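You operate a simulated robot arm through the tools that you are given. There is no shell and no other tool. Be economical: measure what you need, move in short steps, check, and stop when the job is done.

You run a simulated robot arm. Do the job below in one go: nothing can be reset, and whatever is moved stays where it is left.

## Task
Water the white pot on the grey mat with the green can.
Fine: till its red float is in the green band, no spill; can back, pot back in its saucer; the other pots stay dry. Set down upright: what you pick out, green can.

Only the result counts: the job must be done as asked and must still hold three seconds after the hand-in. Knocking over, shifting, dropping, spilling or breaking anything else fails it.

## Robot
A 6-joint arm with a two-finger parallel gripper, fixed in place. Base frame: the origin is at the foot of the arm, x ahead of it, y to its left, z up; the work surface is at about z = 0.8. Units: m, rad, N and s.
With the tool pointing down near the work surface it reaches from about 0.26 to 0.68 m from the base axis. Its first joint turns from -1.152 to 1.152 rad. Payload 2.9 kg.
The tool frame sits at the grasp point between the pads (the TCP): z along the fingers, y along the line on which they close. The tips reach 0.03 m beyond it. The gripper opens to 0.11 m. The fingers are 0.02 m wide and 0.01 m thick; the gripper's body (0.048 by 0.112 m) begins 0.055 m behind the TCP.
Orientation is told as [roll, pitch, yaw] about the base's x, y, z axes, in that order, counted from this pose: with the fingers straight down and closing along the base's y, the tool's x points along the base's -x, its y along +y and its z along -z.

## Interface
- The arm moves only by the tool arm_command. Its argument "moves" is a list of rows, each a list of 7 numbers: the shift along the base's x, y, z in m, then the turn, a rotation vector about the base's x, y, z in rad, then the opening, from 0 (shut) to 1 (fully open). In form: [[dx, dy, dz, ax, ay, az, fingers], ...]. A call has 1 to 12 rows; each row is the pose to reach, as a shift and turn from the pose commanded when the call began. Rows are played at 5 a second. More than 0.05 m and 0.15 rad between two rows, or a gripper value outside its range, and nothing of the call is played. A pose out of reach is approached as far as the arm can. The call stops where the force on the tool passes 60 N (or 10 N more than at its start, if that is more) or the arm is blocked; 0.2 s more then pass. Each finger travels about 0.108 m/s and halts on what it meets, pressing with about 36 N; the grip force reading is that of the motor and also rises with nothing between the fingers. The clock runs only during rows and for 0.2 s after the last one: add rows that repeat a pose to give the fingers time. It gives the time, the measured TCP pose, the force on the tool (base axes), the opening and the grip force at its end, in the units of the frame above (readings bear some noise), with the torque about the TCP (base axes, N m) and any sound that the robot's microphone picked up.
- Cameras (640 x 400 px; columns grow to the right, rows downward): "scene" is fixed at [0.0612, 0.4234, 1.3882]; the picture's right is [-0.88, -0.47, 0.00], its down [-0.25, 0.47, -0.85] and it looks along [0.40, -0.75, -0.53] (base axes); focal length 363 px, centre (320, 200). "wrist" rides on the gripper at [0.072, 0.017, -0.103] in the tool frame; the picture's right is [-0.23, 0.97, 0.00], its down [-0.76, -0.18, -0.62] and it looks along [-0.61, -0.14, 0.78] (tool axes); focal length 222 px, centre (320, 200). There is no depth. A picture from a camera that has moved, and an enlarged one, comes with that camera's place and axes in the base frame and with its lens.
- grab_frame(camera): a new picture of that camera. The clock stands still meanwhile.
- close_up(camera, box): a new picture of the part [left, top, right, bottom] of that camera's present view, enlarged. The clock stands still meanwhile.
- job_done(): hands the job in; it is judged then, once.

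Go step by step. Nothing tells you positions but the pictures and the camera data: compare them with the known pose of the tool, close in by small moves and look again before you grip or let go. The budget is 120 turns and 64 pictures, counting those below and the enlarged ones. Unless the task says otherwise, let go and move clear before handing in, and close with one line.

The tools are called after "Emit:" as a command line: name --pt "numbers of a row" for each row, then --argument value for the rest, lists and objects as JSON in quotes. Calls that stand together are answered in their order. arm_command: Moves the arm, as the interface text tells. Its arguments: {"type":"object","properties":{"moves":{"type":"array","items":{"type":"array","items":{"type":"number"}}}},"required":["moves"]} The other tools are called the same way: grab_frame (camera) takes a picture; close_up (camera, box) takes an enlarged picture of a part of a camera's view; job_done () hands the job in.

At the start:

```text
time_s: 0.0
position: [0.3196, -0.1619, 1.1818]
ee_rot: [0.0, 0.001, 0.001]
force: [-0.6, -0.2, -0.7]
wrist_torque: [-0.01, 0.03, -0.02]
opening: 0.11
grasp_force: 0.1
```

scene: 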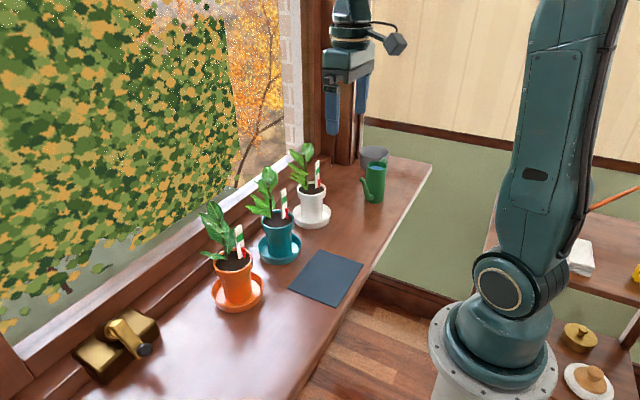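
wrist: 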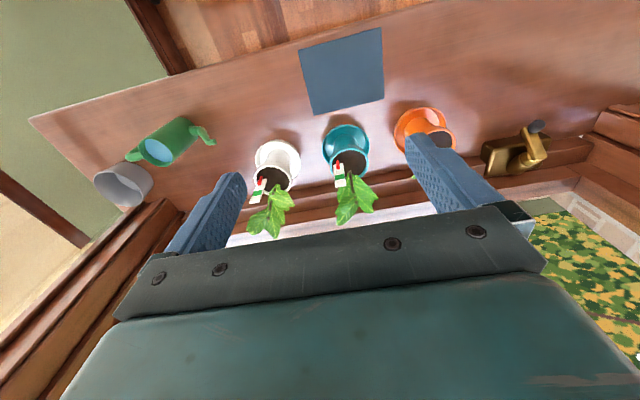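

I see three potted plants (orange, teal, white) in saucers, a grey mat in front, and a green can next to a grey container at the far end. I take close-ups to measure first.

Emit:
close_up --camera "scene" --box '[240, 130, 440, 255]'

Emit:
close_up --camera "wrist" --box '[80, 90, 400, 290]'

```text
3.20 times, centred on (340, 192) of scene
camera zoom: at [0.0612, 0.4234, 1.3882], right [-0.88, -0.47, 0.0], down [-0.25, 0.47, -0.85], along [0.4, -0.75, -0.53], focal length 1162 px, centre (256, 224)
```

zoom: 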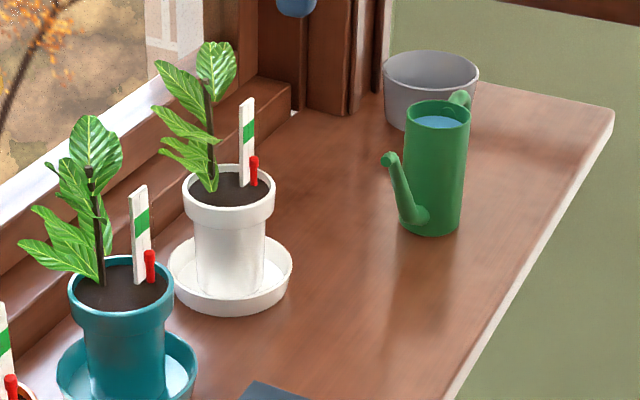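

```text
2.00 times, centred on (240, 190) of wrist
camera zoom: at [0.2463, -0.1455, 1.2853], right [0.23, 0.97, 0.0], down [0.76, -0.18, 0.62], along [0.61, -0.14, -0.78], focal length 444 px, centre (480, 220)
```

zoom: 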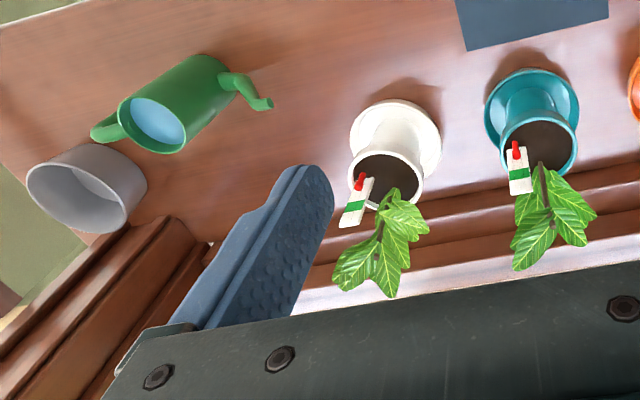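

The white pot is near (0.477, -0.305) with its rim at z about 0.90. The can is near (0.36, -0.48) and the mat is near (0.34, -0.12). I go nearer to the can, staying above it, for a better look at the spout and handle.

Emit:
arm_command --pt "0 -0.045 0 0 0 0 1" --pt "0 -0.09 0 0 0 0 1" --pt "0 -0.135 -0.01 0 0 0 1" --pt "-0.01 -0.18 -0.02 0 0 0 1" --pt "-0.02 -0.22 -0.03 0 0 0 1" --pt "-0.03 -0.26 -0.04 0 0 0 1" --pt "-0.03 -0.28 -0.05 0 0 0 1"

Emit:
grab_frame --camera "wrist"

Emit:
grab_frame --camera "scene"

```text
time_s: 1.6
position: [0.2884, -0.4431, 1.131]
ee_rot: [-0.001, 0.001, -0.001]
force: [-0.3, -0.8, -0.7]
wrist_torque: [0.02, -0.02, 0.0]
opening: 0.1099
grasp_force: 0.1
```

```text
59 pictures are left
camera wrist: at [0.2162, -0.4261, 1.235], right [0.23, 0.97, 0.0], down [0.76, -0.18, 0.62], along [0.61, -0.14, -0.78], focal length 222 px, centre (320, 200)
```

wrist: 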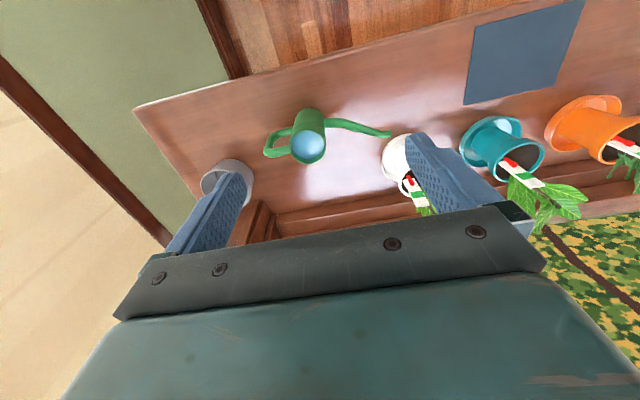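

```text
58 pictures are left
```

scene: 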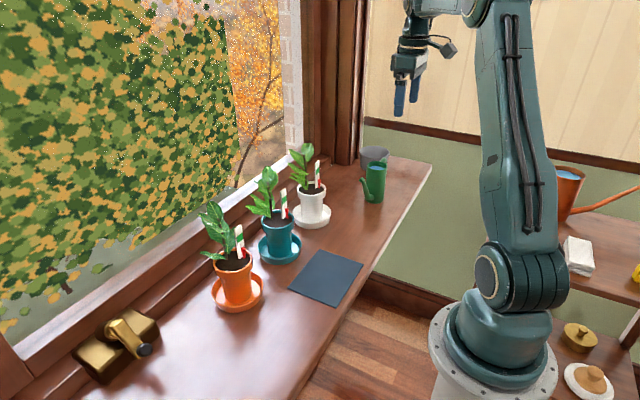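

The spout clearly points along +y and the handle along -y. I zoom in to measure them.

Emit:
close_up --camera "wrist" --box '[240, 80, 440, 205]'

```text
3.20 times, centred on (340, 142) of wrist
camera zoom: at [0.2162, -0.4261, 1.235], right [0.23, 0.97, 0.0], down [0.76, -0.18, 0.62], along [0.61, -0.14, -0.78], focal length 711 px, centre (256, 384)
```

zoom: 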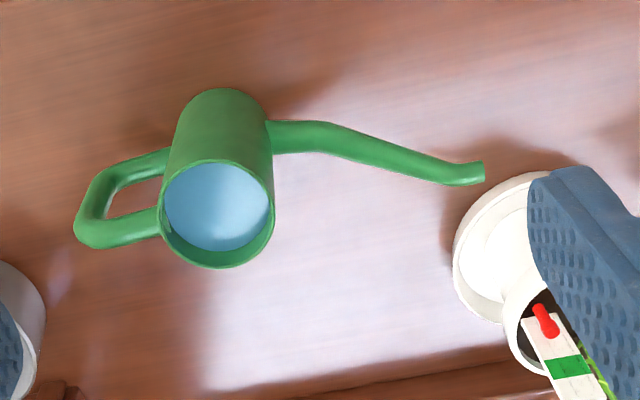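

The can axis is at about (0.357, -0.478) with its top at z about 0.92, and the spout tip is at about (0.357, -0.357, 0.935). The pot must be taken from the side because of its plant, so I move away from the can and tilt the tool forward.

Emit:
arm_command --pt "0 0.03 0 0 -0.12 0 1" --pt "0 0.06 0 0 -0.24 0 1" --pt "0 0.09 0 0 -0.36 0 1" --pt "0 0.12 0 0 -0.48 0 1" --pt "0 0.15 0 0 -0.6 0 1" --pt "0 0.18 0 0 -0.72 0 1" --pt "0.01 0.2 0 0 -0.84 0 1" --pt "0.02 0.2 0 0 -0.87 0 1"

Emit:
arm_command --pt "0 0.0 0 0 0 -0.14 1" --pt "0 0 -0.02 0 0 -0.28 1" --pt "0 0 -0.05 0 0 -0.4 1" --pt "0.0 0.0 -0.07 0 0 -0.45 1"

Emit:
grab_frame --camera "wrist"

Emit:
grab_frame --camera "scene"

```text
time_s: 3.4
position: [0.3189, -0.2362, 1.1325]
ee_rot: [-0.002, -0.871, 0.003]
force: [-0.2, 0.1, 0.0]
wrist_torque: [0.03, 0.0, -0.01]
opening: 0.11
grasp_force: 0.1
out of reach, approached as far as the arm can: row 4, 5, 6, 7, 8
```

```text
time_s: 4.4
position: [0.3182, -0.2379, 1.0613]
ee_rot: [0.001, -0.871, -0.453]
force: [-0.1, 1.2, 0.5]
wrist_torque: [-0.04, -0.02, -0.01]
opening: 0.1099
grasp_force: 0.1
```

```text
56 pictures are left
camera wrist: at [0.2119, -0.1675, 1.0734], right [0.56, 0.81, 0.17], down [-0.06, -0.17, 0.98], along [0.83, -0.56, -0.04], focal length 222 px, centre (320, 200)
```

wrist: 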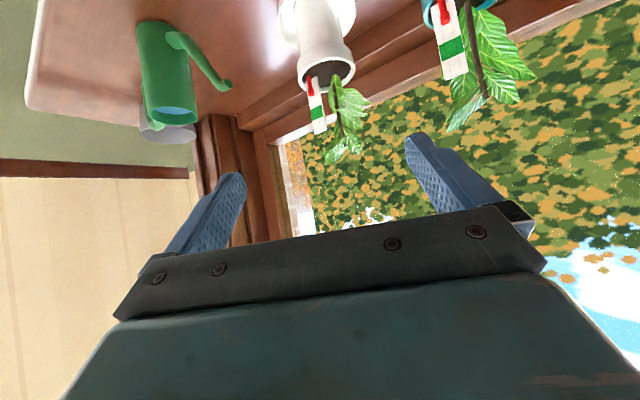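

```text
55 pictures are left
```

scene: 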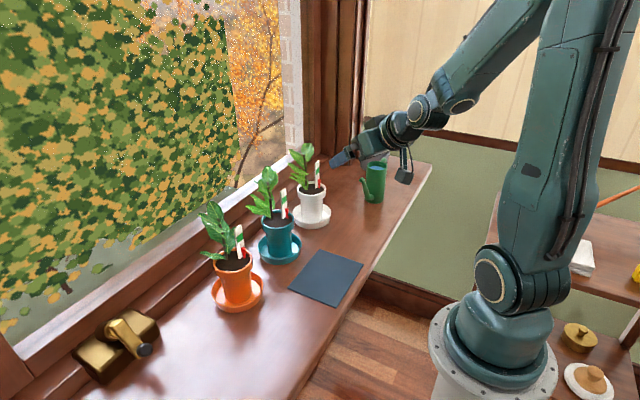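

The pot axis computes to about (0.477, -0.302) with the rim at about 0.895. I advance along the tool direction, part way.

Emit:
arm_command --pt "0.021 0.0 -0.044 0 0 0 1" --pt "0.045 -0.01 -0.07 0 0 0 1" --pt "0.07 -0.022 -0.092 0 0 0 1" --pt "0.09 -0.032 -0.109 0 0 0 1"

Emit:
grab_frame --camera "wrist"

Emit:
close_up --camera "scene" --box '[240, 130, 440, 255]'

```text
time_s: 5.4
position: [0.407, -0.2692, 0.9536]
ee_rot: [0.001, -0.871, -0.449]
force: [0.4, 0.7, 0.7]
wrist_torque: [-0.01, -0.03, 0.01]
opening: 0.11
grasp_force: 0.0
```

```text
54 pictures are left
camera wrist: at [0.3018, -0.1988, 0.9638], right [0.56, 0.81, 0.17], down [-0.06, -0.17, 0.98], along [0.83, -0.56, -0.04], focal length 222 px, centre (320, 200)
```

wrist: 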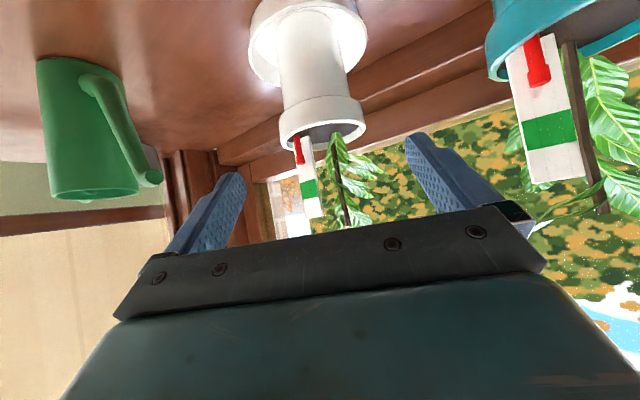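

```text
3.20 times, centred on (340, 192) of scene
camera zoom: at [0.0612, 0.4234, 1.3882], right [-0.88, -0.47, 0.0], down [-0.25, 0.47, -0.85], along [0.4, -0.75, -0.53], focal length 1162 px, centre (256, 224)
```

zoom: 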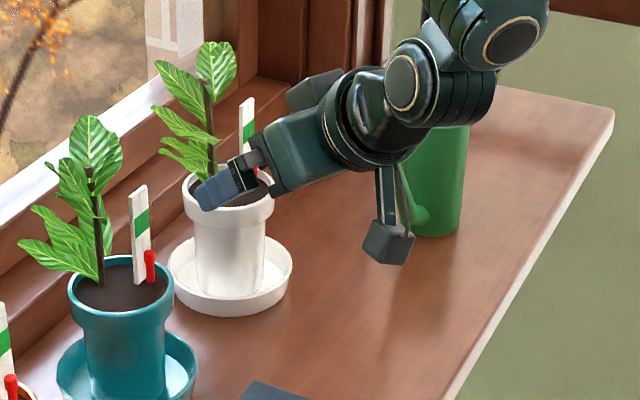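

The pot is centred between the fingers; its rim top is at about z 0.893. I advance to straddle the rim.

Emit:
arm_command --pt "0.02 -0.01 -0.021 0 0 0 1" --pt "0.04 -0.02 -0.042 0 0 0 1" --pt "0.055 -0.026 -0.058 0 0 0 1" --pt "0.07 -0.032 -0.073 0 0 0 1"

Emit:
grab_frame --camera "wrist"

Emit:
close_up --camera "scene" --box '[240, 130, 440, 255]'

```text
time_s: 6.4
position: [0.4796, -0.3054, 0.878]
ee_rot: [0.001, -0.869, -0.451]
force: [0.9, -0.6, 0.7]
wrist_torque: [-0.01, -0.03, 0.01]
opening: 0.11
grasp_force: 0.1
```

```text
52 pictures are left
camera wrist: at [0.373, -0.2344, 0.8888], right [0.56, 0.81, 0.17], down [-0.06, -0.17, 0.98], along [0.83, -0.56, -0.04], focal length 222 px, centre (320, 200)
```

wrist: 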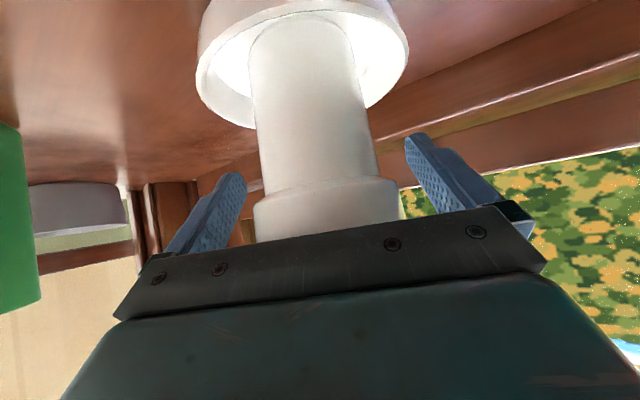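

```text
3.20 times, centred on (340, 192) of scene
camera zoom: at [0.0612, 0.4234, 1.3882], right [-0.88, -0.47, 0.0], down [-0.25, 0.47, -0.85], along [0.4, -0.75, -0.53], focal length 1162 px, centre (256, 224)
```

zoom: 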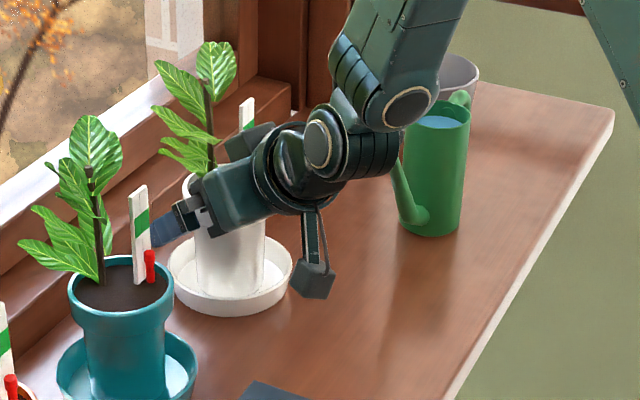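

The rim lies between the pads and is centred. I close the fingers on it.

Emit:
arm_command --pt "0 0 0 0 0 0 0.8" --pt "0 0 0 0 0 0 0.5" --pt "0 0 0 0 0 0 0.3" --pt "0 0 0 0 0 0 0.3"

Emit:
grab_frame --camera "wrist"

```text
time_s: 7.4
position: [0.4789, -0.3059, 0.8776]
ee_rot: [-0.001, -0.869, -0.45]
force: [0.5, 0.8, 0.7]
wrist_torque: [0.0, -0.12, 0.04]
opening: 0.0769
grasp_force: 35.9
```

```text
50 pictures are left
camera wrist: at [0.3728, -0.2343, 0.8889], right [0.56, 0.81, 0.17], down [-0.06, -0.17, 0.98], along [0.83, -0.56, -0.04], focal length 222 px, centre (320, 200)
```

wrist: 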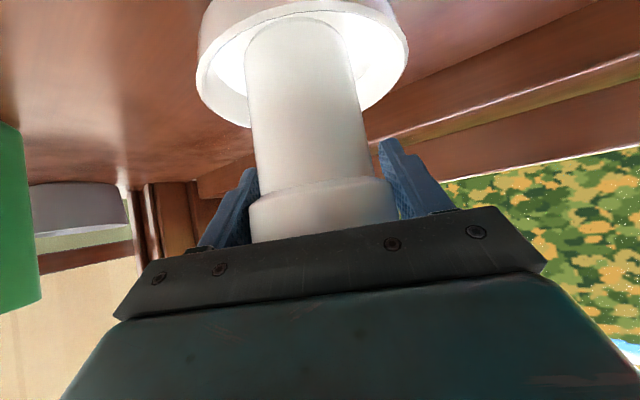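

Gripped at 0.077 m, which is the rim diameter. I record this grasp pose, (0.479, -0.3055, 0.878), and lift a little.

Emit:
arm_command --pt "0 0 0.01 0 0 0 0.3" --pt "0 0 0.025 0 0 0 0.3" --pt "0 0 0.05 0 0 0 0.3"

Emit:
close_up --camera "scene" --box '[240, 130, 440, 255]'

Emit:
grab_frame --camera "wrist"

```text
time_s: 8.2
position: [0.4779, -0.3036, 0.9301]
ee_rot: [0.0, -0.869, -0.451]
force: [-0.8, -0.5, -4.4]
wrist_torque: [-0.02, -0.02, 0.03]
opening: 0.0769
grasp_force: 35.9
```

```text
3.20 times, centred on (340, 192) of scene
camera zoom: at [0.0613, 0.4233, 1.3882], right [-0.88, -0.47, 0.0], down [-0.25, 0.47, -0.85], along [0.4, -0.75, -0.53], focal length 1162 px, centre (256, 224)
```

zoom: 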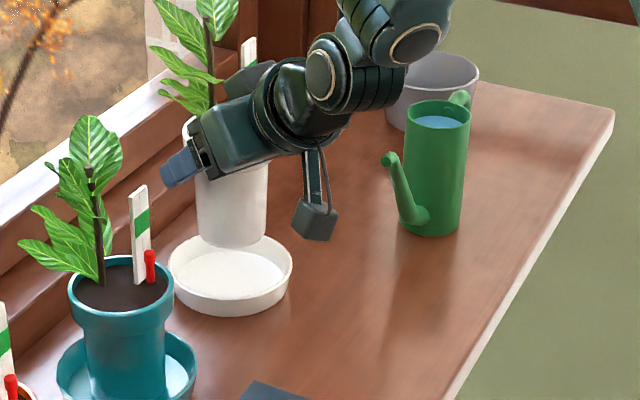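

```text
48 pictures are left
camera wrist: at [0.3724, -0.2329, 0.9416], right [0.56, 0.81, 0.17], down [-0.06, -0.17, 0.98], along [0.83, -0.56, -0.04], focal length 222 px, centre (320, 200)
```

wrist: 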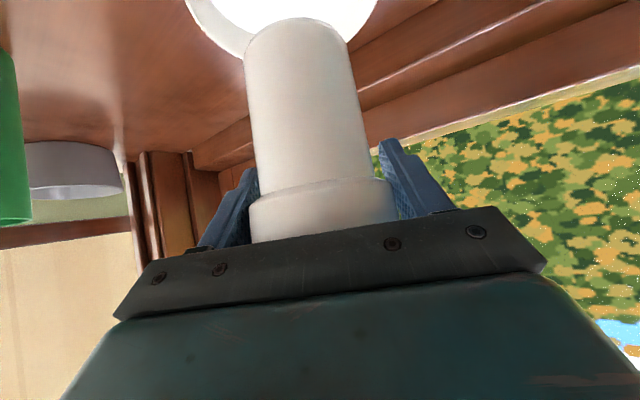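

The pot hangs upright and clear of the saucer. I carry it toward the mat, moving -x first to stay away from the teal plant.

Emit:
arm_command --pt "-0.03 0.005 0 0 0 0 0.3" --pt "-0.06 0.015 0 0 0 0 0.3" --pt "-0.09 0.035 0 0 0 0 0.3" --pt "-0.11 0.065 0 0 0 0 0.3" --pt "-0.118 0.1 0 0 0 0 0.3" --pt "-0.12 0.135 0 0 0 0 0.3" --pt "-0.12 0.16 0 0 0 0 0.3" --pt "-0.12 0.18 0 0 0 0 0.3"

Emit:
grab_frame --camera "scene"

Emit:
grab_frame --camera "wrist"

```text
time_s: 10.0
position: [0.3859, -0.1302, 0.9293]
ee_rot: [0.001, -0.869, -0.449]
force: [0.3, 0.9, -6.0]
wrist_torque: [-0.03, 0.02, 0.0]
opening: 0.077
grasp_force: 36.1
out of reach, approached as far as the arm can: row 6, 7, 8
```

```text
47 pictures are left
```

scene: 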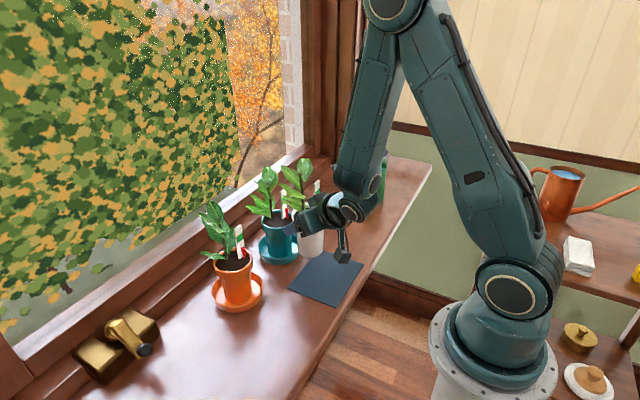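

```text
46 pictures are left
camera wrist: at [0.2805, -0.0598, 0.9399], right [0.56, 0.81, 0.17], down [-0.06, -0.17, 0.98], along [0.83, -0.56, -0.04], focal length 222 px, centre (320, 200)
```

wrist: 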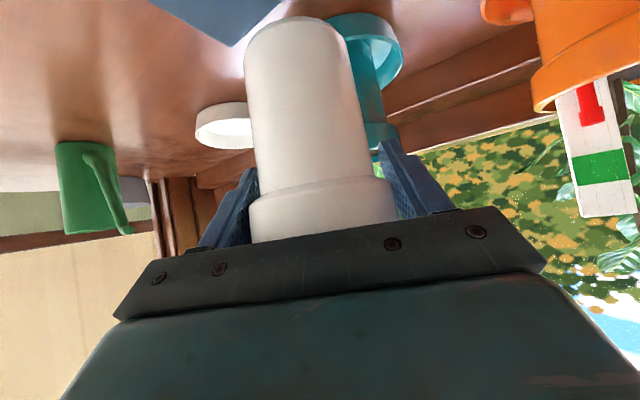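

The arm cannot fold nearer with this heading; it stopped at (0.386, -0.130). I turn the tool heading more toward -y so the wrist has room, then move in over the mat.

Emit:
arm_command --pt "0 0 0 0 0 -0.14 0.3" --pt "0 0 0 0 0 -0.28 0.3" --pt "0 0 0 0 0 -0.42 0.3" --pt "0 0 0 0 0 -0.56 0.3" --pt "0 0 0 0 0 -0.7 0.3" --pt "0 0 0 0 0 -0.7 0.3"

Emit:
grab_frame --camera "scene"

```text
time_s: 11.4
position: [0.388, -0.1296, 0.9293]
ee_rot: [0.0, -0.869, -1.151]
force: [-0.1, -0.2, -5.2]
wrist_torque: [-0.01, 0.0, -0.01]
opening: 0.077
grasp_force: 36.0
```

```text
45 pictures are left
```

scene: 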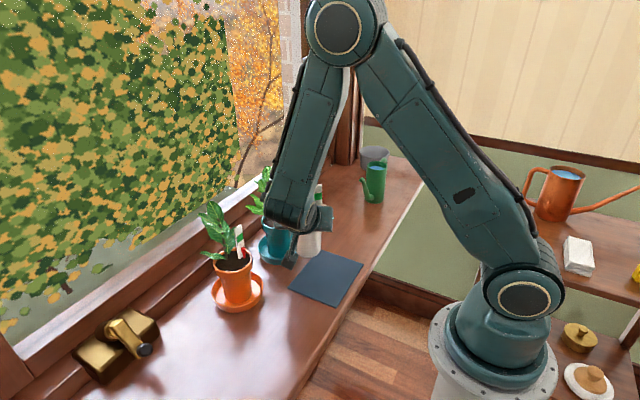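

The heading works. I move over the mat centre and lower part way.

Emit:
arm_command --pt "-0.02 0.0 0 0 0 0 0.3" --pt "-0.043 0.003 0 0 0 0 0.3" --pt "-0.043 0.003 -0.02 0 0 0 0.3" --pt "-0.043 0.003 -0.04 0 0 0 0.3" --pt "-0.043 0.003 -0.04 0 0 0 0.3"

Emit:
close_up --camera "scene" --box '[240, 180, 400, 280]'

Emit:
grab_frame --camera "wrist"

```text
time_s: 12.6
position: [0.3444, -0.1278, 0.8915]
ee_rot: [0.003, -0.871, -1.151]
force: [-0.5, -0.4, -5.7]
wrist_torque: [0.0, 0.0, -0.01]
opening: 0.0772
grasp_force: 35.8
```

```text
4.00 times, centred on (320, 230) of scene
camera zoom: at [0.0613, 0.4234, 1.3882], right [-0.88, -0.47, 0.0], down [-0.25, 0.47, -0.85], along [0.4, -0.75, -0.53], focal length 1452 px, centre (320, 80)
```

zoom: 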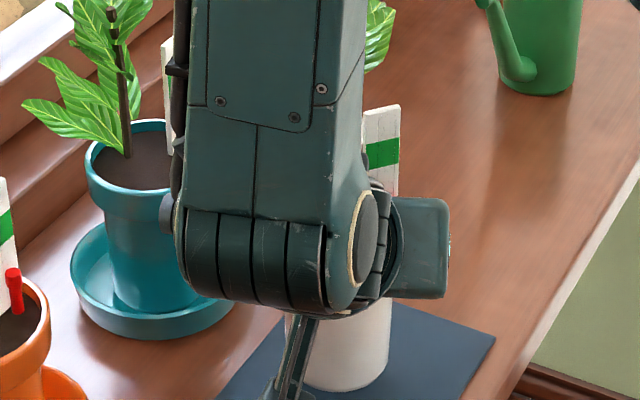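

```text
43 pictures are left
camera wrist: at [0.309, -0.0054, 0.9016], right [0.95, 0.26, 0.17], down [-0.16, -0.09, 0.98], along [0.27, -0.96, -0.04], focal length 222 px, centre (320, 200)
```

wrist: 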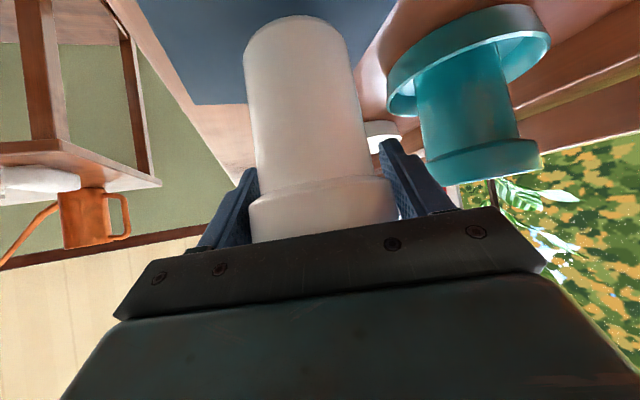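

The pot is over the mat centre. I lower in small steps and watch the vertical force.

Emit:
arm_command --pt "0 0 -0.004 0 0 0 0.3" --pt "0 0 -0.008 0 0 0 0.3" --pt "0 0 -0.012 0 0 0 0.3"

Emit:
arm_command --pt "0 0 -0.002 0 0 0 0.3" --pt "0 0 -0.003 0 0 0 0.3"

```text
time_s: 13.4
position: [0.3433, -0.1273, 0.8792]
ee_rot: [0.0, -0.873, -1.151]
force: [-4.7, 5.2, 7.3]
wrist_torque: [0.12, 0.17, -0.06]
opening: 0.0773
grasp_force: 36.4
```

```text
time_s: 14.0
position: [0.3445, -0.1271, 0.8759]
ee_rot: [0.0, -0.876, -1.148]
force: [-9.3, -1.7, 28.5]
wrist_torque: [0.03, -0.11, -0.1]
opening: 0.0774
grasp_force: 36.0
```

The pot touched down at about z 0.879 and I pressed a bit too far. I back off to unload and then look before opening.

Emit:
arm_command --pt "0 0 0.002 0 0 0 0.3" --pt "0 0 0.003 0 0 0 0.3"

Emit:
grab_frame --camera "wrist"

```text
time_s: 14.6
position: [0.3447, -0.1261, 0.8763]
ee_rot: [0.001, -0.864, -1.151]
force: [0.4, 0.3, -4.5]
wrist_torque: [0.01, 0.02, -0.02]
opening: 0.0773
grasp_force: 36.2
```

```text
42 pictures are left
camera wrist: at [0.3091, -0.0039, 0.8881], right [0.95, 0.26, 0.17], down [-0.16, -0.09, 0.98], along [0.28, -0.96, -0.05], focal length 222 px, centre (320, 200)
```

wrist: 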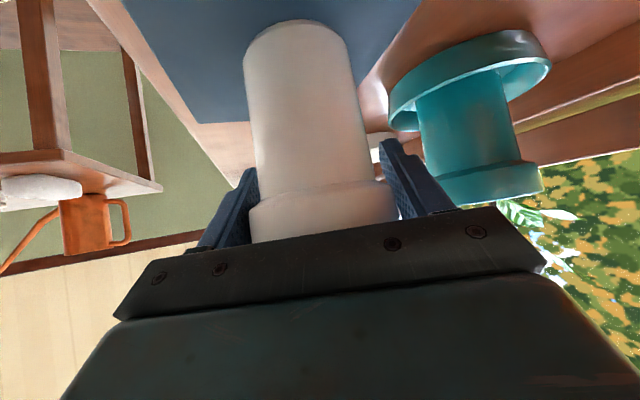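

It is nearly unloaded and just at the mat. I lower 1 mm and open the fingers.

Emit:
arm_command --pt "0 0 -0.001 0 0 0 0.3" --pt "0 0 -0.001 0 0 0 0.3"

Emit:
arm_command --pt "0 0 0 0 0 0 0.75" --pt "0 0 0 0 0 0 0.9" --pt "0 0 0 0 0 0 1" --pt "0 0 0 0 0 0 1"

Emit:
grab_frame --camera "wrist"

```text
time_s: 15.2
position: [0.3472, -0.1267, 0.8768]
ee_rot: [0.002, -0.87, -1.149]
force: [-3.2, 6.4, 2.7]
wrist_torque: [0.29, 0.18, -0.02]
opening: 0.0775
grasp_force: 36.0
```

```text
time_s: 16.2
position: [0.3456, -0.1258, 0.8765]
ee_rot: [0.0, -0.868, -1.15]
force: [-0.5, -0.9, 0.2]
wrist_torque: [0.01, 0.0, 0.01]
opening: 0.1103
grasp_force: 0.0
```

```text
41 pictures are left
camera wrist: at [0.3096, -0.0048, 0.8875], right [0.95, 0.26, 0.17], down [-0.16, -0.09, 0.98], along [0.27, -0.96, -0.04], focal length 222 px, centre (320, 200)
```

wrist: 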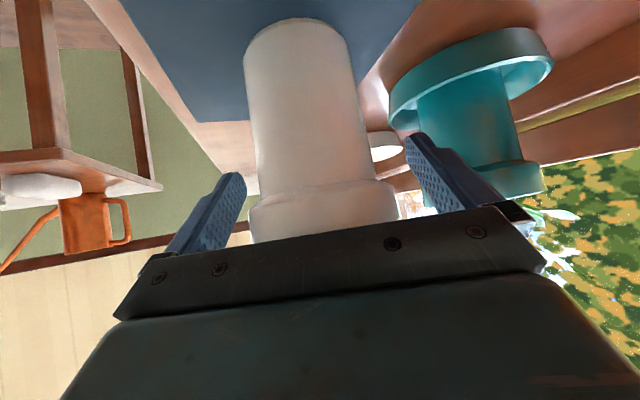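

Released and standing. I retreat back along the tool axis, then rise.

Emit:
arm_command --pt "-0.012 0.026 0.024 0 0 0 1" --pt "-0.025 0.056 0.052 0 0 0 1" --pt "-0.038 0.084 0.078 0 0 0 1" --pt "-0.047 0.105 0.105 0 0 0 1" --pt "-0.047 0.115 0.145 0 0 0 1" --pt "-0.047 0.115 0.19 0 0 0 1" --pt "-0.047 0.115 0.23 0 0 0 1"

Emit:
grab_frame --camera "wrist"

Emit:
grab_frame --camera "scene"

```text
time_s: 17.8
position: [0.2967, -0.0135, 1.108]
ee_rot: [-0.001, -0.87, -1.149]
force: [-0.3, 0.1, 0.1]
wrist_torque: [-0.01, 0.02, -0.02]
opening: 0.11
grasp_force: 0.0
```

```text
40 pictures are left
camera wrist: at [0.2612, 0.1085, 1.12], right [0.95, 0.26, 0.17], down [-0.16, -0.09, 0.98], along [0.27, -0.96, -0.04], focal length 222 px, centre (320, 200)
```

wrist: 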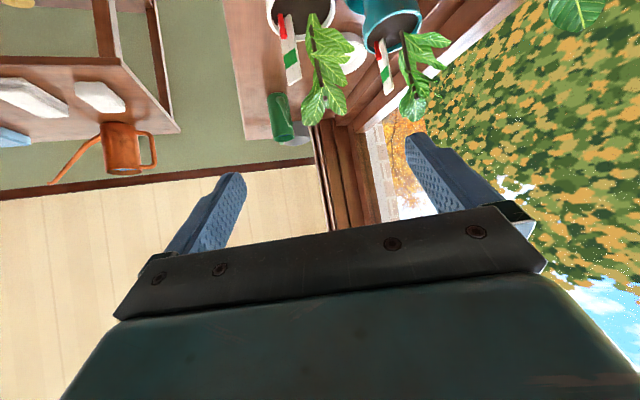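

```text
39 pictures are left
```

scene: 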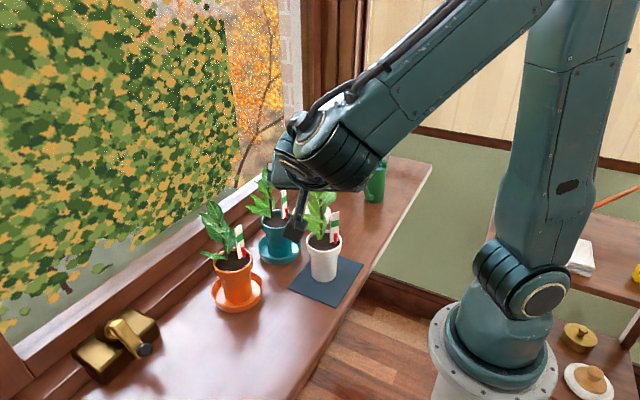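

The pot stands on the mat with its plant turned toward +x. I bring the tool back to vertical, staying high, and turn it so the fingers close along x.

Emit:
arm_command --pt "0 0 0.02 0.113 0.051 0 1" --pt "0 -0.02 0.04 0.227 0.101 0 1" --pt "0 -0.05 0.05 0.34 0.152 0 1" --pt "0 -0.08 0.05 0.454 0.203 0 1" --pt "0 -0.11 0.05 0.567 0.254 0 1" --pt "0 -0.14 0.05 0.68 0.304 0 1" --pt "0 -0.17 0.05 0.794 0.355 0 1"

Emit:
arm_command --pt "0 0 0 0 0 0.14 1" --pt "0 -0.02 0 0 0 0.28 1" --pt "0 -0.04 0 0 0 0.42 1" --pt "0 -0.05 0 0 0 0.56 1" --pt "0 -0.06 0 0 0 0.7 1" --pt "0 -0.06 0 0 0 0.84 1" --pt "0 -0.06 0 0 0 0.98 1" --pt "0 -0.06 0 0 0 1.12 1" --pt "0 -0.06 0 0 0 1.26 1" --pt "0 -0.06 0 0 0 1.4 1" --pt "0 -0.06 0 0 0 1.54 1" --pt "0 -0.06 0 0 0 1.68 1"

Emit:
arm_command --pt "0 0 0 0 0 0.14 1" --pt "0 0 0 0 0 0.28 1" --pt "0 0 0 0 0 0.42 1" --pt "0 0 0 0 0 0.56 1" --pt "0 0 0 0 0 0.7 1" --pt "0 0 0 0 0 0.84 1" --pt "0 0 0 0 0 0.98 1" --pt "0 0 0 0 0 1.04 1"

```text
time_s: 19.4
position: [0.2993, -0.1835, 1.1573]
ee_rot: [0.001, 0.003, -1.149]
force: [0.7, 0.1, 0.6]
wrist_torque: [-0.03, 0.01, 0.02]
opening: 0.1099
grasp_force: 0.0
```

```text
time_s: 22.0
position: [0.2979, -0.2423, 1.1584]
ee_rot: [0.0, 0.0, 0.534]
force: [-0.2, -0.9, 0.2]
wrist_torque: [0.01, -0.03, 0.02]
opening: 0.1099
grasp_force: 0.1
```

```text
time_s: 23.8
position: [0.2984, -0.2419, 1.1563]
ee_rot: [0.0, 0.0, 1.572]
force: [-0.2, -0.1, -0.8]
wrist_torque: [-0.04, 0.0, 0.02]
opening: 0.11
grasp_force: 0.1
```

Yaw +1.57 is reached. Before taking the can, I test at a safe height, empty-handed, whether the arm can hold the pouring tilt at the place needed.

Emit:
arm_command --pt "0.015 -0.01 -0.02 -0.14 0 0 1" --pt "0.03 -0.02 -0.04 -0.28 0 0 1" --pt "0.045 -0.028 -0.06 -0.42 0 0 1" --pt "0.047 -0.028 -0.08 -0.56 0 0 1" --pt "0.047 -0.028 -0.1 -0.7 0 0 1" --pt "0.047 -0.028 -0.1 -0.84 0 0 1" --pt "0.047 -0.028 -0.1 -0.98 0 0 1"

Emit:
grab_frame --camera "scene"

Emit:
grab_frame --camera "wrist"

```text
time_s: 25.4
position: [0.3446, -0.2699, 1.0567]
ee_rot: [-0.001, 0.982, 1.569]
force: [0.5, -0.9, -0.1]
wrist_torque: [-0.03, -0.02, 0.0]
opening: 0.1099
grasp_force: 0.0
```

```text
38 pictures are left
```

scene: 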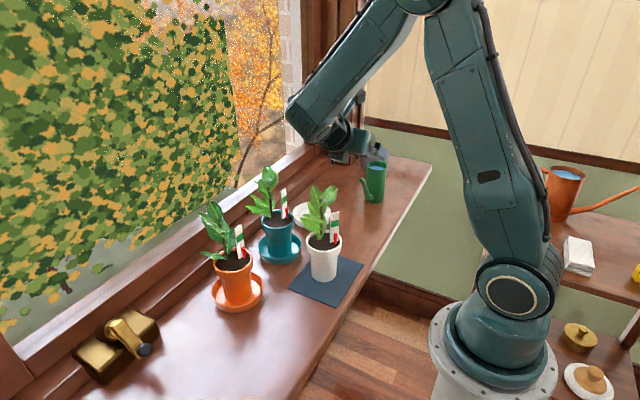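

```text
37 pictures are left
camera wrist: at [0.3276, -0.2239, 1.1744], right [-0.97, 0.13, -0.19], down [0.18, 0.94, -0.29], along [0.14, -0.31, -0.94], focal length 222 px, centre (320, 200)
```

wrist: 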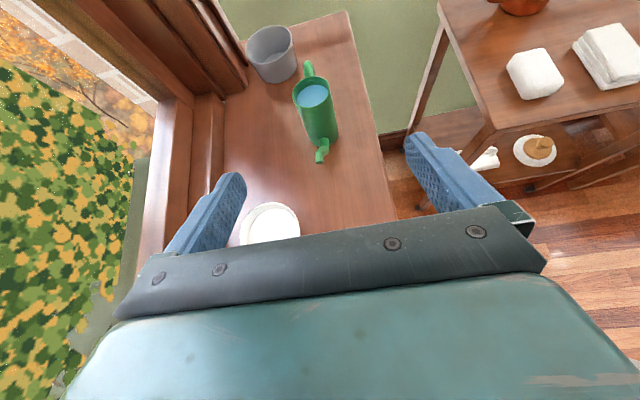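

The tilt is reachable with good clearance. I take a close-up of the white pot for the float and position, then return upright.

Emit:
close_up --camera "scene" --box '[270, 180, 390, 255]'

Emit:
arm_command --pt "0 0 0 0.14 0 0 1" --pt "0 0 0.02 0.28 0 0 1" --pt "0 -0.03 0.03 0.42 0 0 1" --pt "0 -0.06 0.04 0.56 0 0 1" --pt "0 -0.09 0.04 0.7 0 0 1" --pt "0 -0.12 0.04 0.84 0 0 1" --pt "0.005 -0.15 0.04 0.981 0 0 1" --pt "0.01 -0.18 0.04 0.981 0 0 1" --pt "0.012 -0.208 0.04 0.981 0 0 1"

Emit:
grab_frame --camera "wrist"

```text
5.33 times, centred on (330, 218) of scene
camera zoom: at [0.0612, 0.4234, 1.3882], right [-0.88, -0.47, 0.0], down [-0.25, 0.47, -0.85], along [0.4, -0.75, -0.53], focal length 1937 px, centre (267, 107)
```

zoom: 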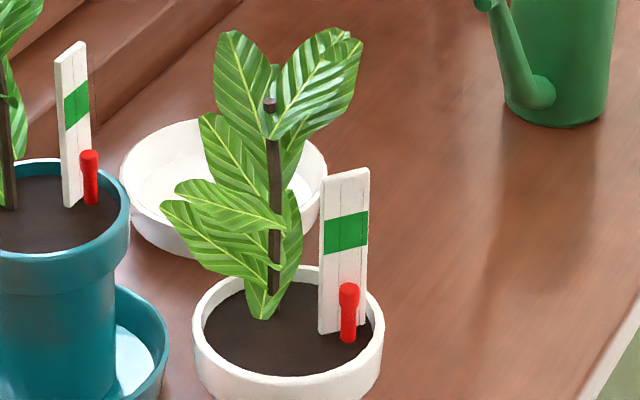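

```text
time_s: 27.4
position: [0.3558, -0.4792, 1.0992]
ee_rot: [0.0, 0.0, 1.571]
force: [-0.4, -0.8, 0.1]
wrist_torque: [0.03, -0.01, -0.01]
opening: 0.11
grasp_force: 0.0
```

```text
35 pictures are left
camera wrist: at [0.3384, -0.552, 1.2026], right [-0.97, 0.23, 0.0], down [0.18, 0.76, 0.62], along [0.14, 0.61, -0.78], focal length 222 px, centre (320, 200)
```

wrist: 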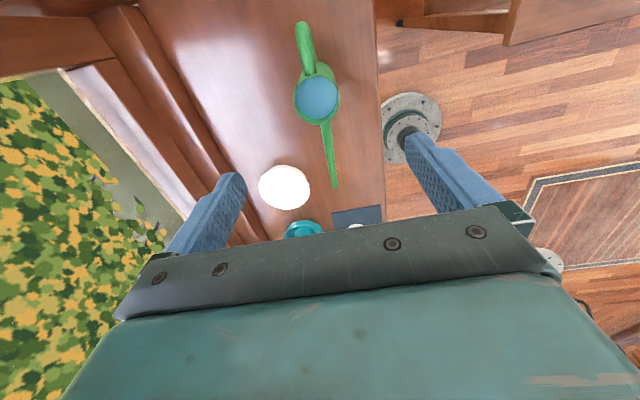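

The can lies at about (0.358, -0.481) with its spout exactly along +y. I descend to just above it and check the alignment.

Emit:
arm_command --pt "0.002 -0.001 -0.04 0 0 0 1" --pt "0.002 -0.002 -0.08 0 0 0 1" --pt "0.002 -0.002 -0.12 0 0 0 1" --pt "0.002 -0.002 -0.14 0 0 0 1"

Emit:
grab_frame --camera "wrist"

Emit:
close_up --camera "scene" --box '[320, 120, 440, 195]'

```text
time_s: 28.4
position: [0.3608, -0.4783, 0.9579]
ee_rot: [0.0, -0.002, 1.571]
force: [-0.2, -0.5, -0.6]
wrist_torque: [0.03, -0.01, 0.01]
opening: 0.1101
grasp_force: 0.1
```

```text
34 pictures are left
camera wrist: at [0.3425, -0.5507, 1.0616], right [-0.97, 0.23, 0.0], down [0.18, 0.76, 0.62], along [0.14, 0.61, -0.78], focal length 222 px, centre (320, 200)
```

wrist: 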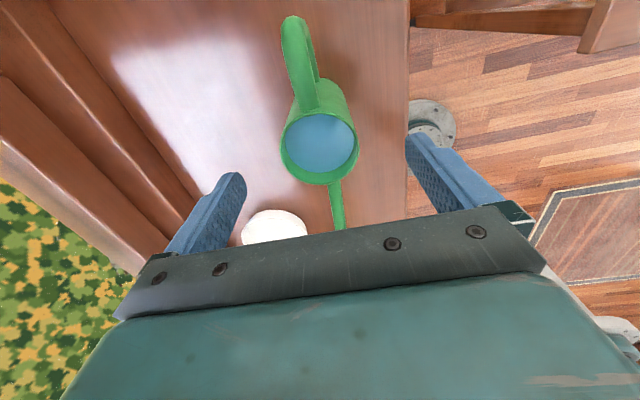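

```text
5.33 times, centred on (380, 158) of scene
camera zoom: at [0.0612, 0.4234, 1.3882], right [-0.88, -0.47, 0.0], down [-0.25, 0.47, -0.85], along [0.4, -0.75, -0.53], focal length 1937 px, centre (0, 427)
```

zoom: 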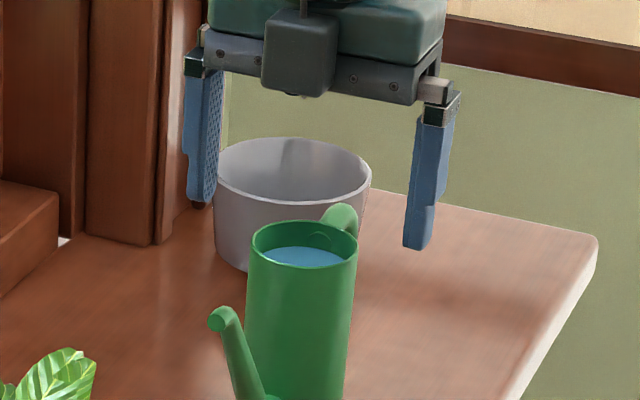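

The can top is at about (0.359, -0.485, 0.92). I shift 6 mm in -y and descend around it.

Emit:
arm_command --pt "-0.001 -0.006 0 0 0 0 1" --pt "-0.001 -0.006 -0.025 0 0 0 1" --pt "-0.001 -0.006 -0.05 0 0 0 1" --pt "-0.001 -0.006 -0.072 0 0 0 1"

Emit:
grab_frame --camera "wrist"

Emit:
close_up --camera "scene" --box '[320, 120, 440, 195]'

```text
time_s: 29.4
position: [0.3566, -0.4863, 0.8827]
ee_rot: [0.002, -0.001, 1.568]
force: [-0.4, 0.0, 0.5]
wrist_torque: [-0.02, 0.0, 0.02]
opening: 0.1101
grasp_force: 0.0
```

```text
32 pictures are left
camera wrist: at [0.3401, -0.5571, 0.9865], right [-0.97, 0.23, 0.0], down [0.18, 0.76, 0.62], along [0.14, 0.61, -0.78], focal length 222 px, centre (320, 200)
```

wrist: 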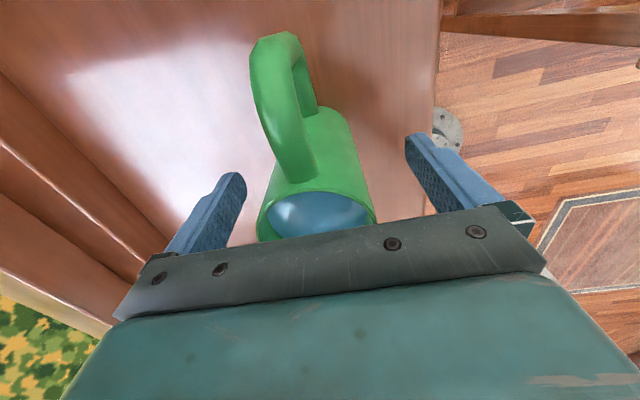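

```text
5.33 times, centred on (380, 158) of scene
camera zoom: at [0.0612, 0.4234, 1.3882], right [-0.88, -0.47, 0.0], down [-0.25, 0.47, -0.85], along [0.4, -0.75, -0.53], focal length 1937 px, centre (0, 427)
```

zoom: 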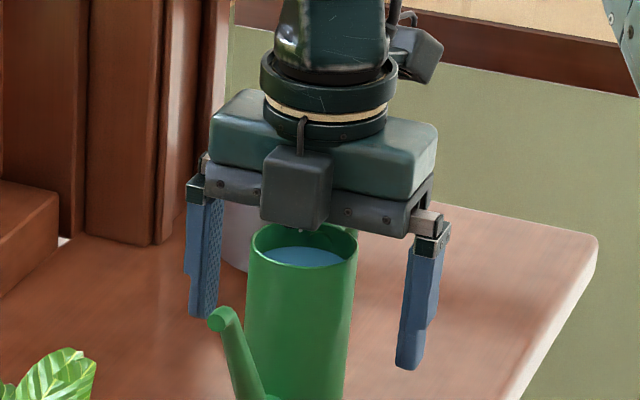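

The fingers straddle the can's ±x sides, clear of spout and handle. I close on it.

Emit:
arm_command --pt "0 0 0 0 0 0 0.7" --pt "0 0 0 0 0 0 0.4" --pt "0 0 0 0 0 0 0.2" --pt "0 0 0 0 0 0 0.2" --pt "0 0 0 0 0 0 0.2"

Emit:
arm_command --pt "0 0 0.005 0 0 0 0.2" --pt "0 0 0.015 0 0 0 0.2" --pt "0 0 0.03 0 0 0 0.2"

Emit:
close_up --camera "scene" --box '[320, 120, 440, 195]'

```text
time_s: 30.6
position: [0.358, -0.4842, 0.884]
ee_rot: [0.0, -0.002, 1.57]
force: [-0.4, 0.6, -0.8]
wrist_torque: [0.0, -0.09, 0.03]
opening: 0.0576
grasp_force: 36.2
```

```text
time_s: 31.4
position: [0.3587, -0.4845, 0.917]
ee_rot: [-0.001, 0.0, 1.57]
force: [-0.1, -1.1, -4.0]
wrist_torque: [-0.01, 0.01, 0.01]
opening: 0.0577
grasp_force: 35.6
```

```text
5.33 times, centred on (380, 158) of scene
camera zoom: at [0.0613, 0.4233, 1.3883], right [-0.88, -0.47, 0.0], down [-0.25, 0.47, -0.85], along [0.4, -0.75, -0.53], focal length 1937 px, centre (0, 427)
```

zoom: 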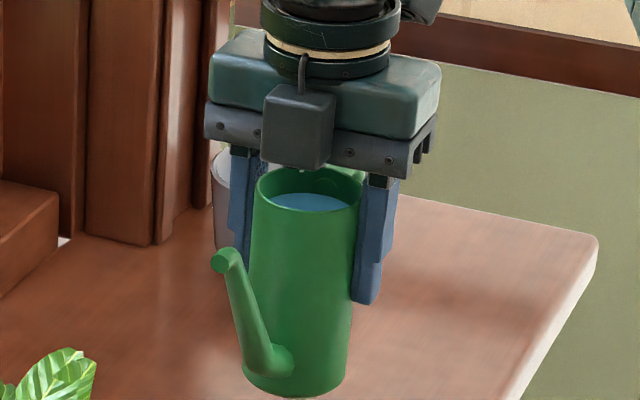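

The can is upright in the grip, taken at (0.358, -0.4845, 0.884). A block on the gripper's leading side would come close to the stake from -y, so I will pour from the open +y side of the pot. I lift high now, away from the plants.

Emit:
arm_command --pt "0 0 0.03 0 0 0 0.2" --pt "0 0 0.065 0 0 0 0.2" --pt "0 0 0.1 0 0 0 0.2" --pt "0 0.01 0.135 0 0 0 0.2" --pt "-0.01 0.03 0.17 0 0 0 0.2" --pt "-0.02 0.055 0.2 0 0 0 0.2" --pt "-0.03 0.085 0.225 0 0 0 0.2" --pt "-0.04 0.115 0.245 0 0 0 0.2" --pt "-0.05 0.15 0.255 0 0 0 0.2" --pt "-0.055 0.185 0.26 0 0 0 0.2" --pt "-0.058 0.21 0.26 0 0 0 0.2" --pt "-0.058 0.225 0.26 0 0 0 0.2"

Emit:
arm_command --pt "0 0 0 0 0 -0.07 0.2" --pt "0 0.005 0 0 0 -0.18 0.2" --pt "0 0.01 0 0 0 -0.31 0.2" --pt "0 0.015 0 0 0 -0.44 0.2" --pt "0 0.02 0 0 0 -0.57 0.2" --pt "0 0.025 0 0 0 -0.7 0.2" --pt "0 0.03 0 0 0 -0.83 0.2" --pt "0 0.04 0 0 0 -0.96 0.2" --pt "0 0.05 0 0 0 -1.09 0.2" --pt "0 0.06 0 0 0 -1.22 0.2" --pt "0 0.07 0 0 0 -1.35 0.2" --pt "0 0.075 0 0 0 -1.45 0.2"

Emit:
grab_frame --camera "scene"

```text
time_s: 34.0
position: [0.3006, -0.2602, 1.1746]
ee_rot: [0.0, -0.003, 1.572]
force: [0.6, -0.7, -3.5]
wrist_torque: [-0.02, -0.03, 0.04]
opening: 0.0576
grasp_force: 36.5
```

```text
time_s: 36.6
position: [0.2998, -0.1855, 1.1758]
ee_rot: [0.001, -0.001, 0.12]
force: [1.1, 0.1, -4.5]
wrist_torque: [-0.02, -0.01, -0.03]
opening: 0.0577
grasp_force: 35.8
```

```text
29 pictures are left
```

scene: 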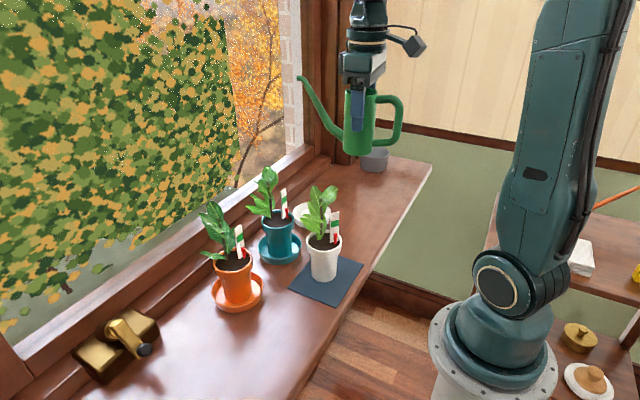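

The can is halfway through its turn with its spout toward +x. I take a close look at the gripper to place that extra block.

Emit:
close_up --camera "scene" --box '[290, 0, 450, 160]'

```text
2.50 times, centred on (370, 80) of scene
camera zoom: at [0.0613, 0.4234, 1.3882], right [-0.88, -0.47, 0.0], down [-0.25, 0.47, -0.85], along [0.4, -0.75, -0.53], focal length 908 px, centre (195, 500)
```

zoom: 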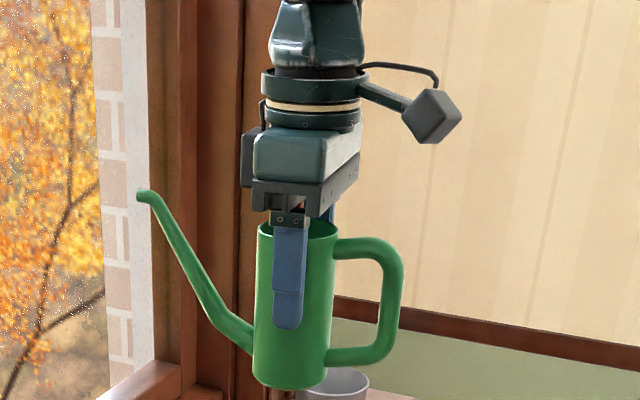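

The block sits flush against the gripper body, so there is more room than I feared. I continue turning to point the spout along -y while moving to the +y side of the mat, still high.

Emit:
arm_command --pt "0 0.01 0 0 0 -0.1 0.2" --pt "0 0.025 0 0 0 -0.23 0.2" --pt "0 0.045 0 0 0 -0.36 0.2" --pt "0 0.065 0 0 0 -0.49 0.2" --pt "0 0.085 0 0 0 -0.62 0.2" --pt "0 0.105 0 0 0 -0.75 0.2" --pt "0 0.125 0 0 0 -0.88 0.2" --pt "0 0.145 0 0 0 -1.01 0.2" --pt "0 0.165 0 0 0 -1.14 0.2" --pt "0 0.185 0 0 0 -1.27 0.2" --pt "0 0.205 0 0 0 -1.4 0.2" --pt "0 0.22 0 0 0 -1.5 0.2"

Emit:
arm_command --pt "0.01 0.005 0 0 0 -0.08 0.2" --pt "0.025 0.01 0 0 0 -0.18 0.2" --pt "0.04 0.015 0 0 0 -0.2 0.2" --pt "0.04 0.015 -0.03 0 0 -0.2 0.2" --pt "0.04 0.015 -0.065 0 0 -0.2 0.2" --pt "0.04 0.015 -0.09 0 0 -0.2 0.2"

Emit:
grab_frame --camera "scene"

```text
time_s: 39.2
position: [0.302, 0.0348, 1.177]
ee_rot: [0.0, -0.001, -1.382]
force: [1.0, 0.1, -4.6]
wrist_torque: [0.02, 0.02, 0.02]
opening: 0.0573
grasp_force: 36.0
```

```text
time_s: 40.6
position: [0.3393, 0.0484, 1.0836]
ee_rot: [0.0, -0.001, -1.578]
force: [-0.1, -0.4, -3.6]
wrist_torque: [0.01, 0.03, 0.01]
opening: 0.0577
grasp_force: 35.7
```

```text
27 pictures are left
```

scene: 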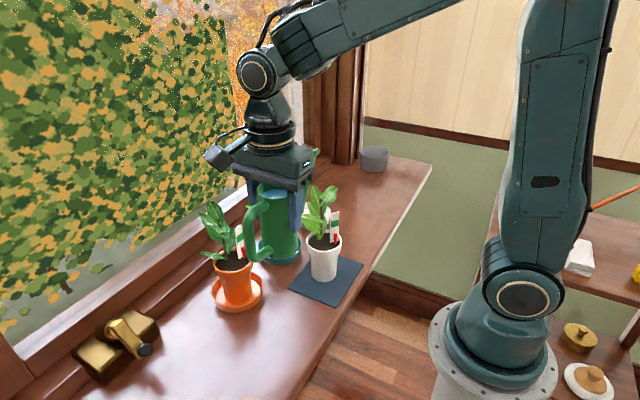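

The pot and float stay visible. I lower the can with the spout tip still outside the rim on the +y side.

Emit:
arm_command --pt "0.001 0.003 -0.04 0 0 0 0.2" --pt "0.002 0.005 -0.08 0 0 0 0.2" --pt "0.002 0.005 -0.12 0 0 0 0.2" --pt "0.002 0.005 -0.15 0 0 0 0.2" --pt "0.002 0.005 -0.165 0 0 0 0.2" --pt "0.002 0.005 -0.165 0 0 0 0.2"

Emit:
close_up --camera "scene" --box '[220, 150, 380, 310]'

```text
time_s: 42.0
position: [0.3428, 0.0569, 0.9194]
ee_rot: [0.001, -0.001, -1.58]
force: [-0.2, 0.3, -3.8]
wrist_torque: [-0.02, 0.0, 0.02]
opening: 0.0575
grasp_force: 35.8
```

```text
2.50 times, centred on (300, 230) of scene
camera zoom: at [0.0613, 0.4234, 1.3882], right [-0.88, -0.47, 0.0], down [-0.25, 0.47, -0.85], along [0.4, -0.75, -0.53], focal length 908 px, centre (370, 125)
```

zoom: 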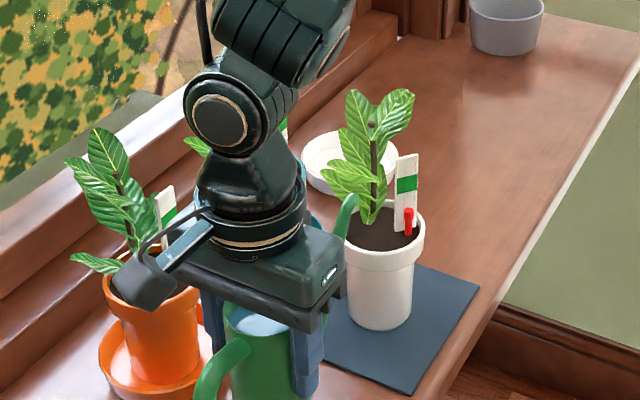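

The spout tip stands just outside the rim. I move it in over the soil with a slight tilt, before any flow should begin.

Emit:
arm_command --pt "-0.003 0 0 0.05 0 0 0.2" --pt "-0.006 -0.01 0 0.1 0 0 0.2" --pt "-0.006 -0.025 -0.005 0.15 0 0 0.2" --pt "-0.006 -0.039 -0.012 0.15 0 0 0.2" --pt "-0.006 -0.039 -0.012 0.15 0 0 0.2"

Emit:
close_up --camera "scene" --box '[270, 180, 390, 255]'

```text
time_s: 43.2
position: [0.3368, 0.017, 0.9098]
ee_rot: [0.0, 0.15, -1.581]
force: [-1.6, 5.9, 3.1]
wrist_torque: [-0.62, 0.0, -0.19]
opening: 0.0574
grasp_force: 36.1
```

```text
5.33 times, centred on (330, 218) of scene
camera zoom: at [0.0611, 0.4235, 1.3882], right [-0.88, -0.47, 0.0], down [-0.25, 0.47, -0.85], along [0.4, -0.75, -0.53], focal length 1937 px, centre (267, 107)
```

zoom: 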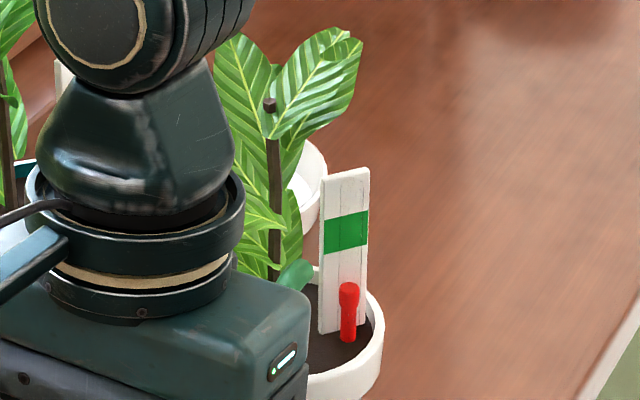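

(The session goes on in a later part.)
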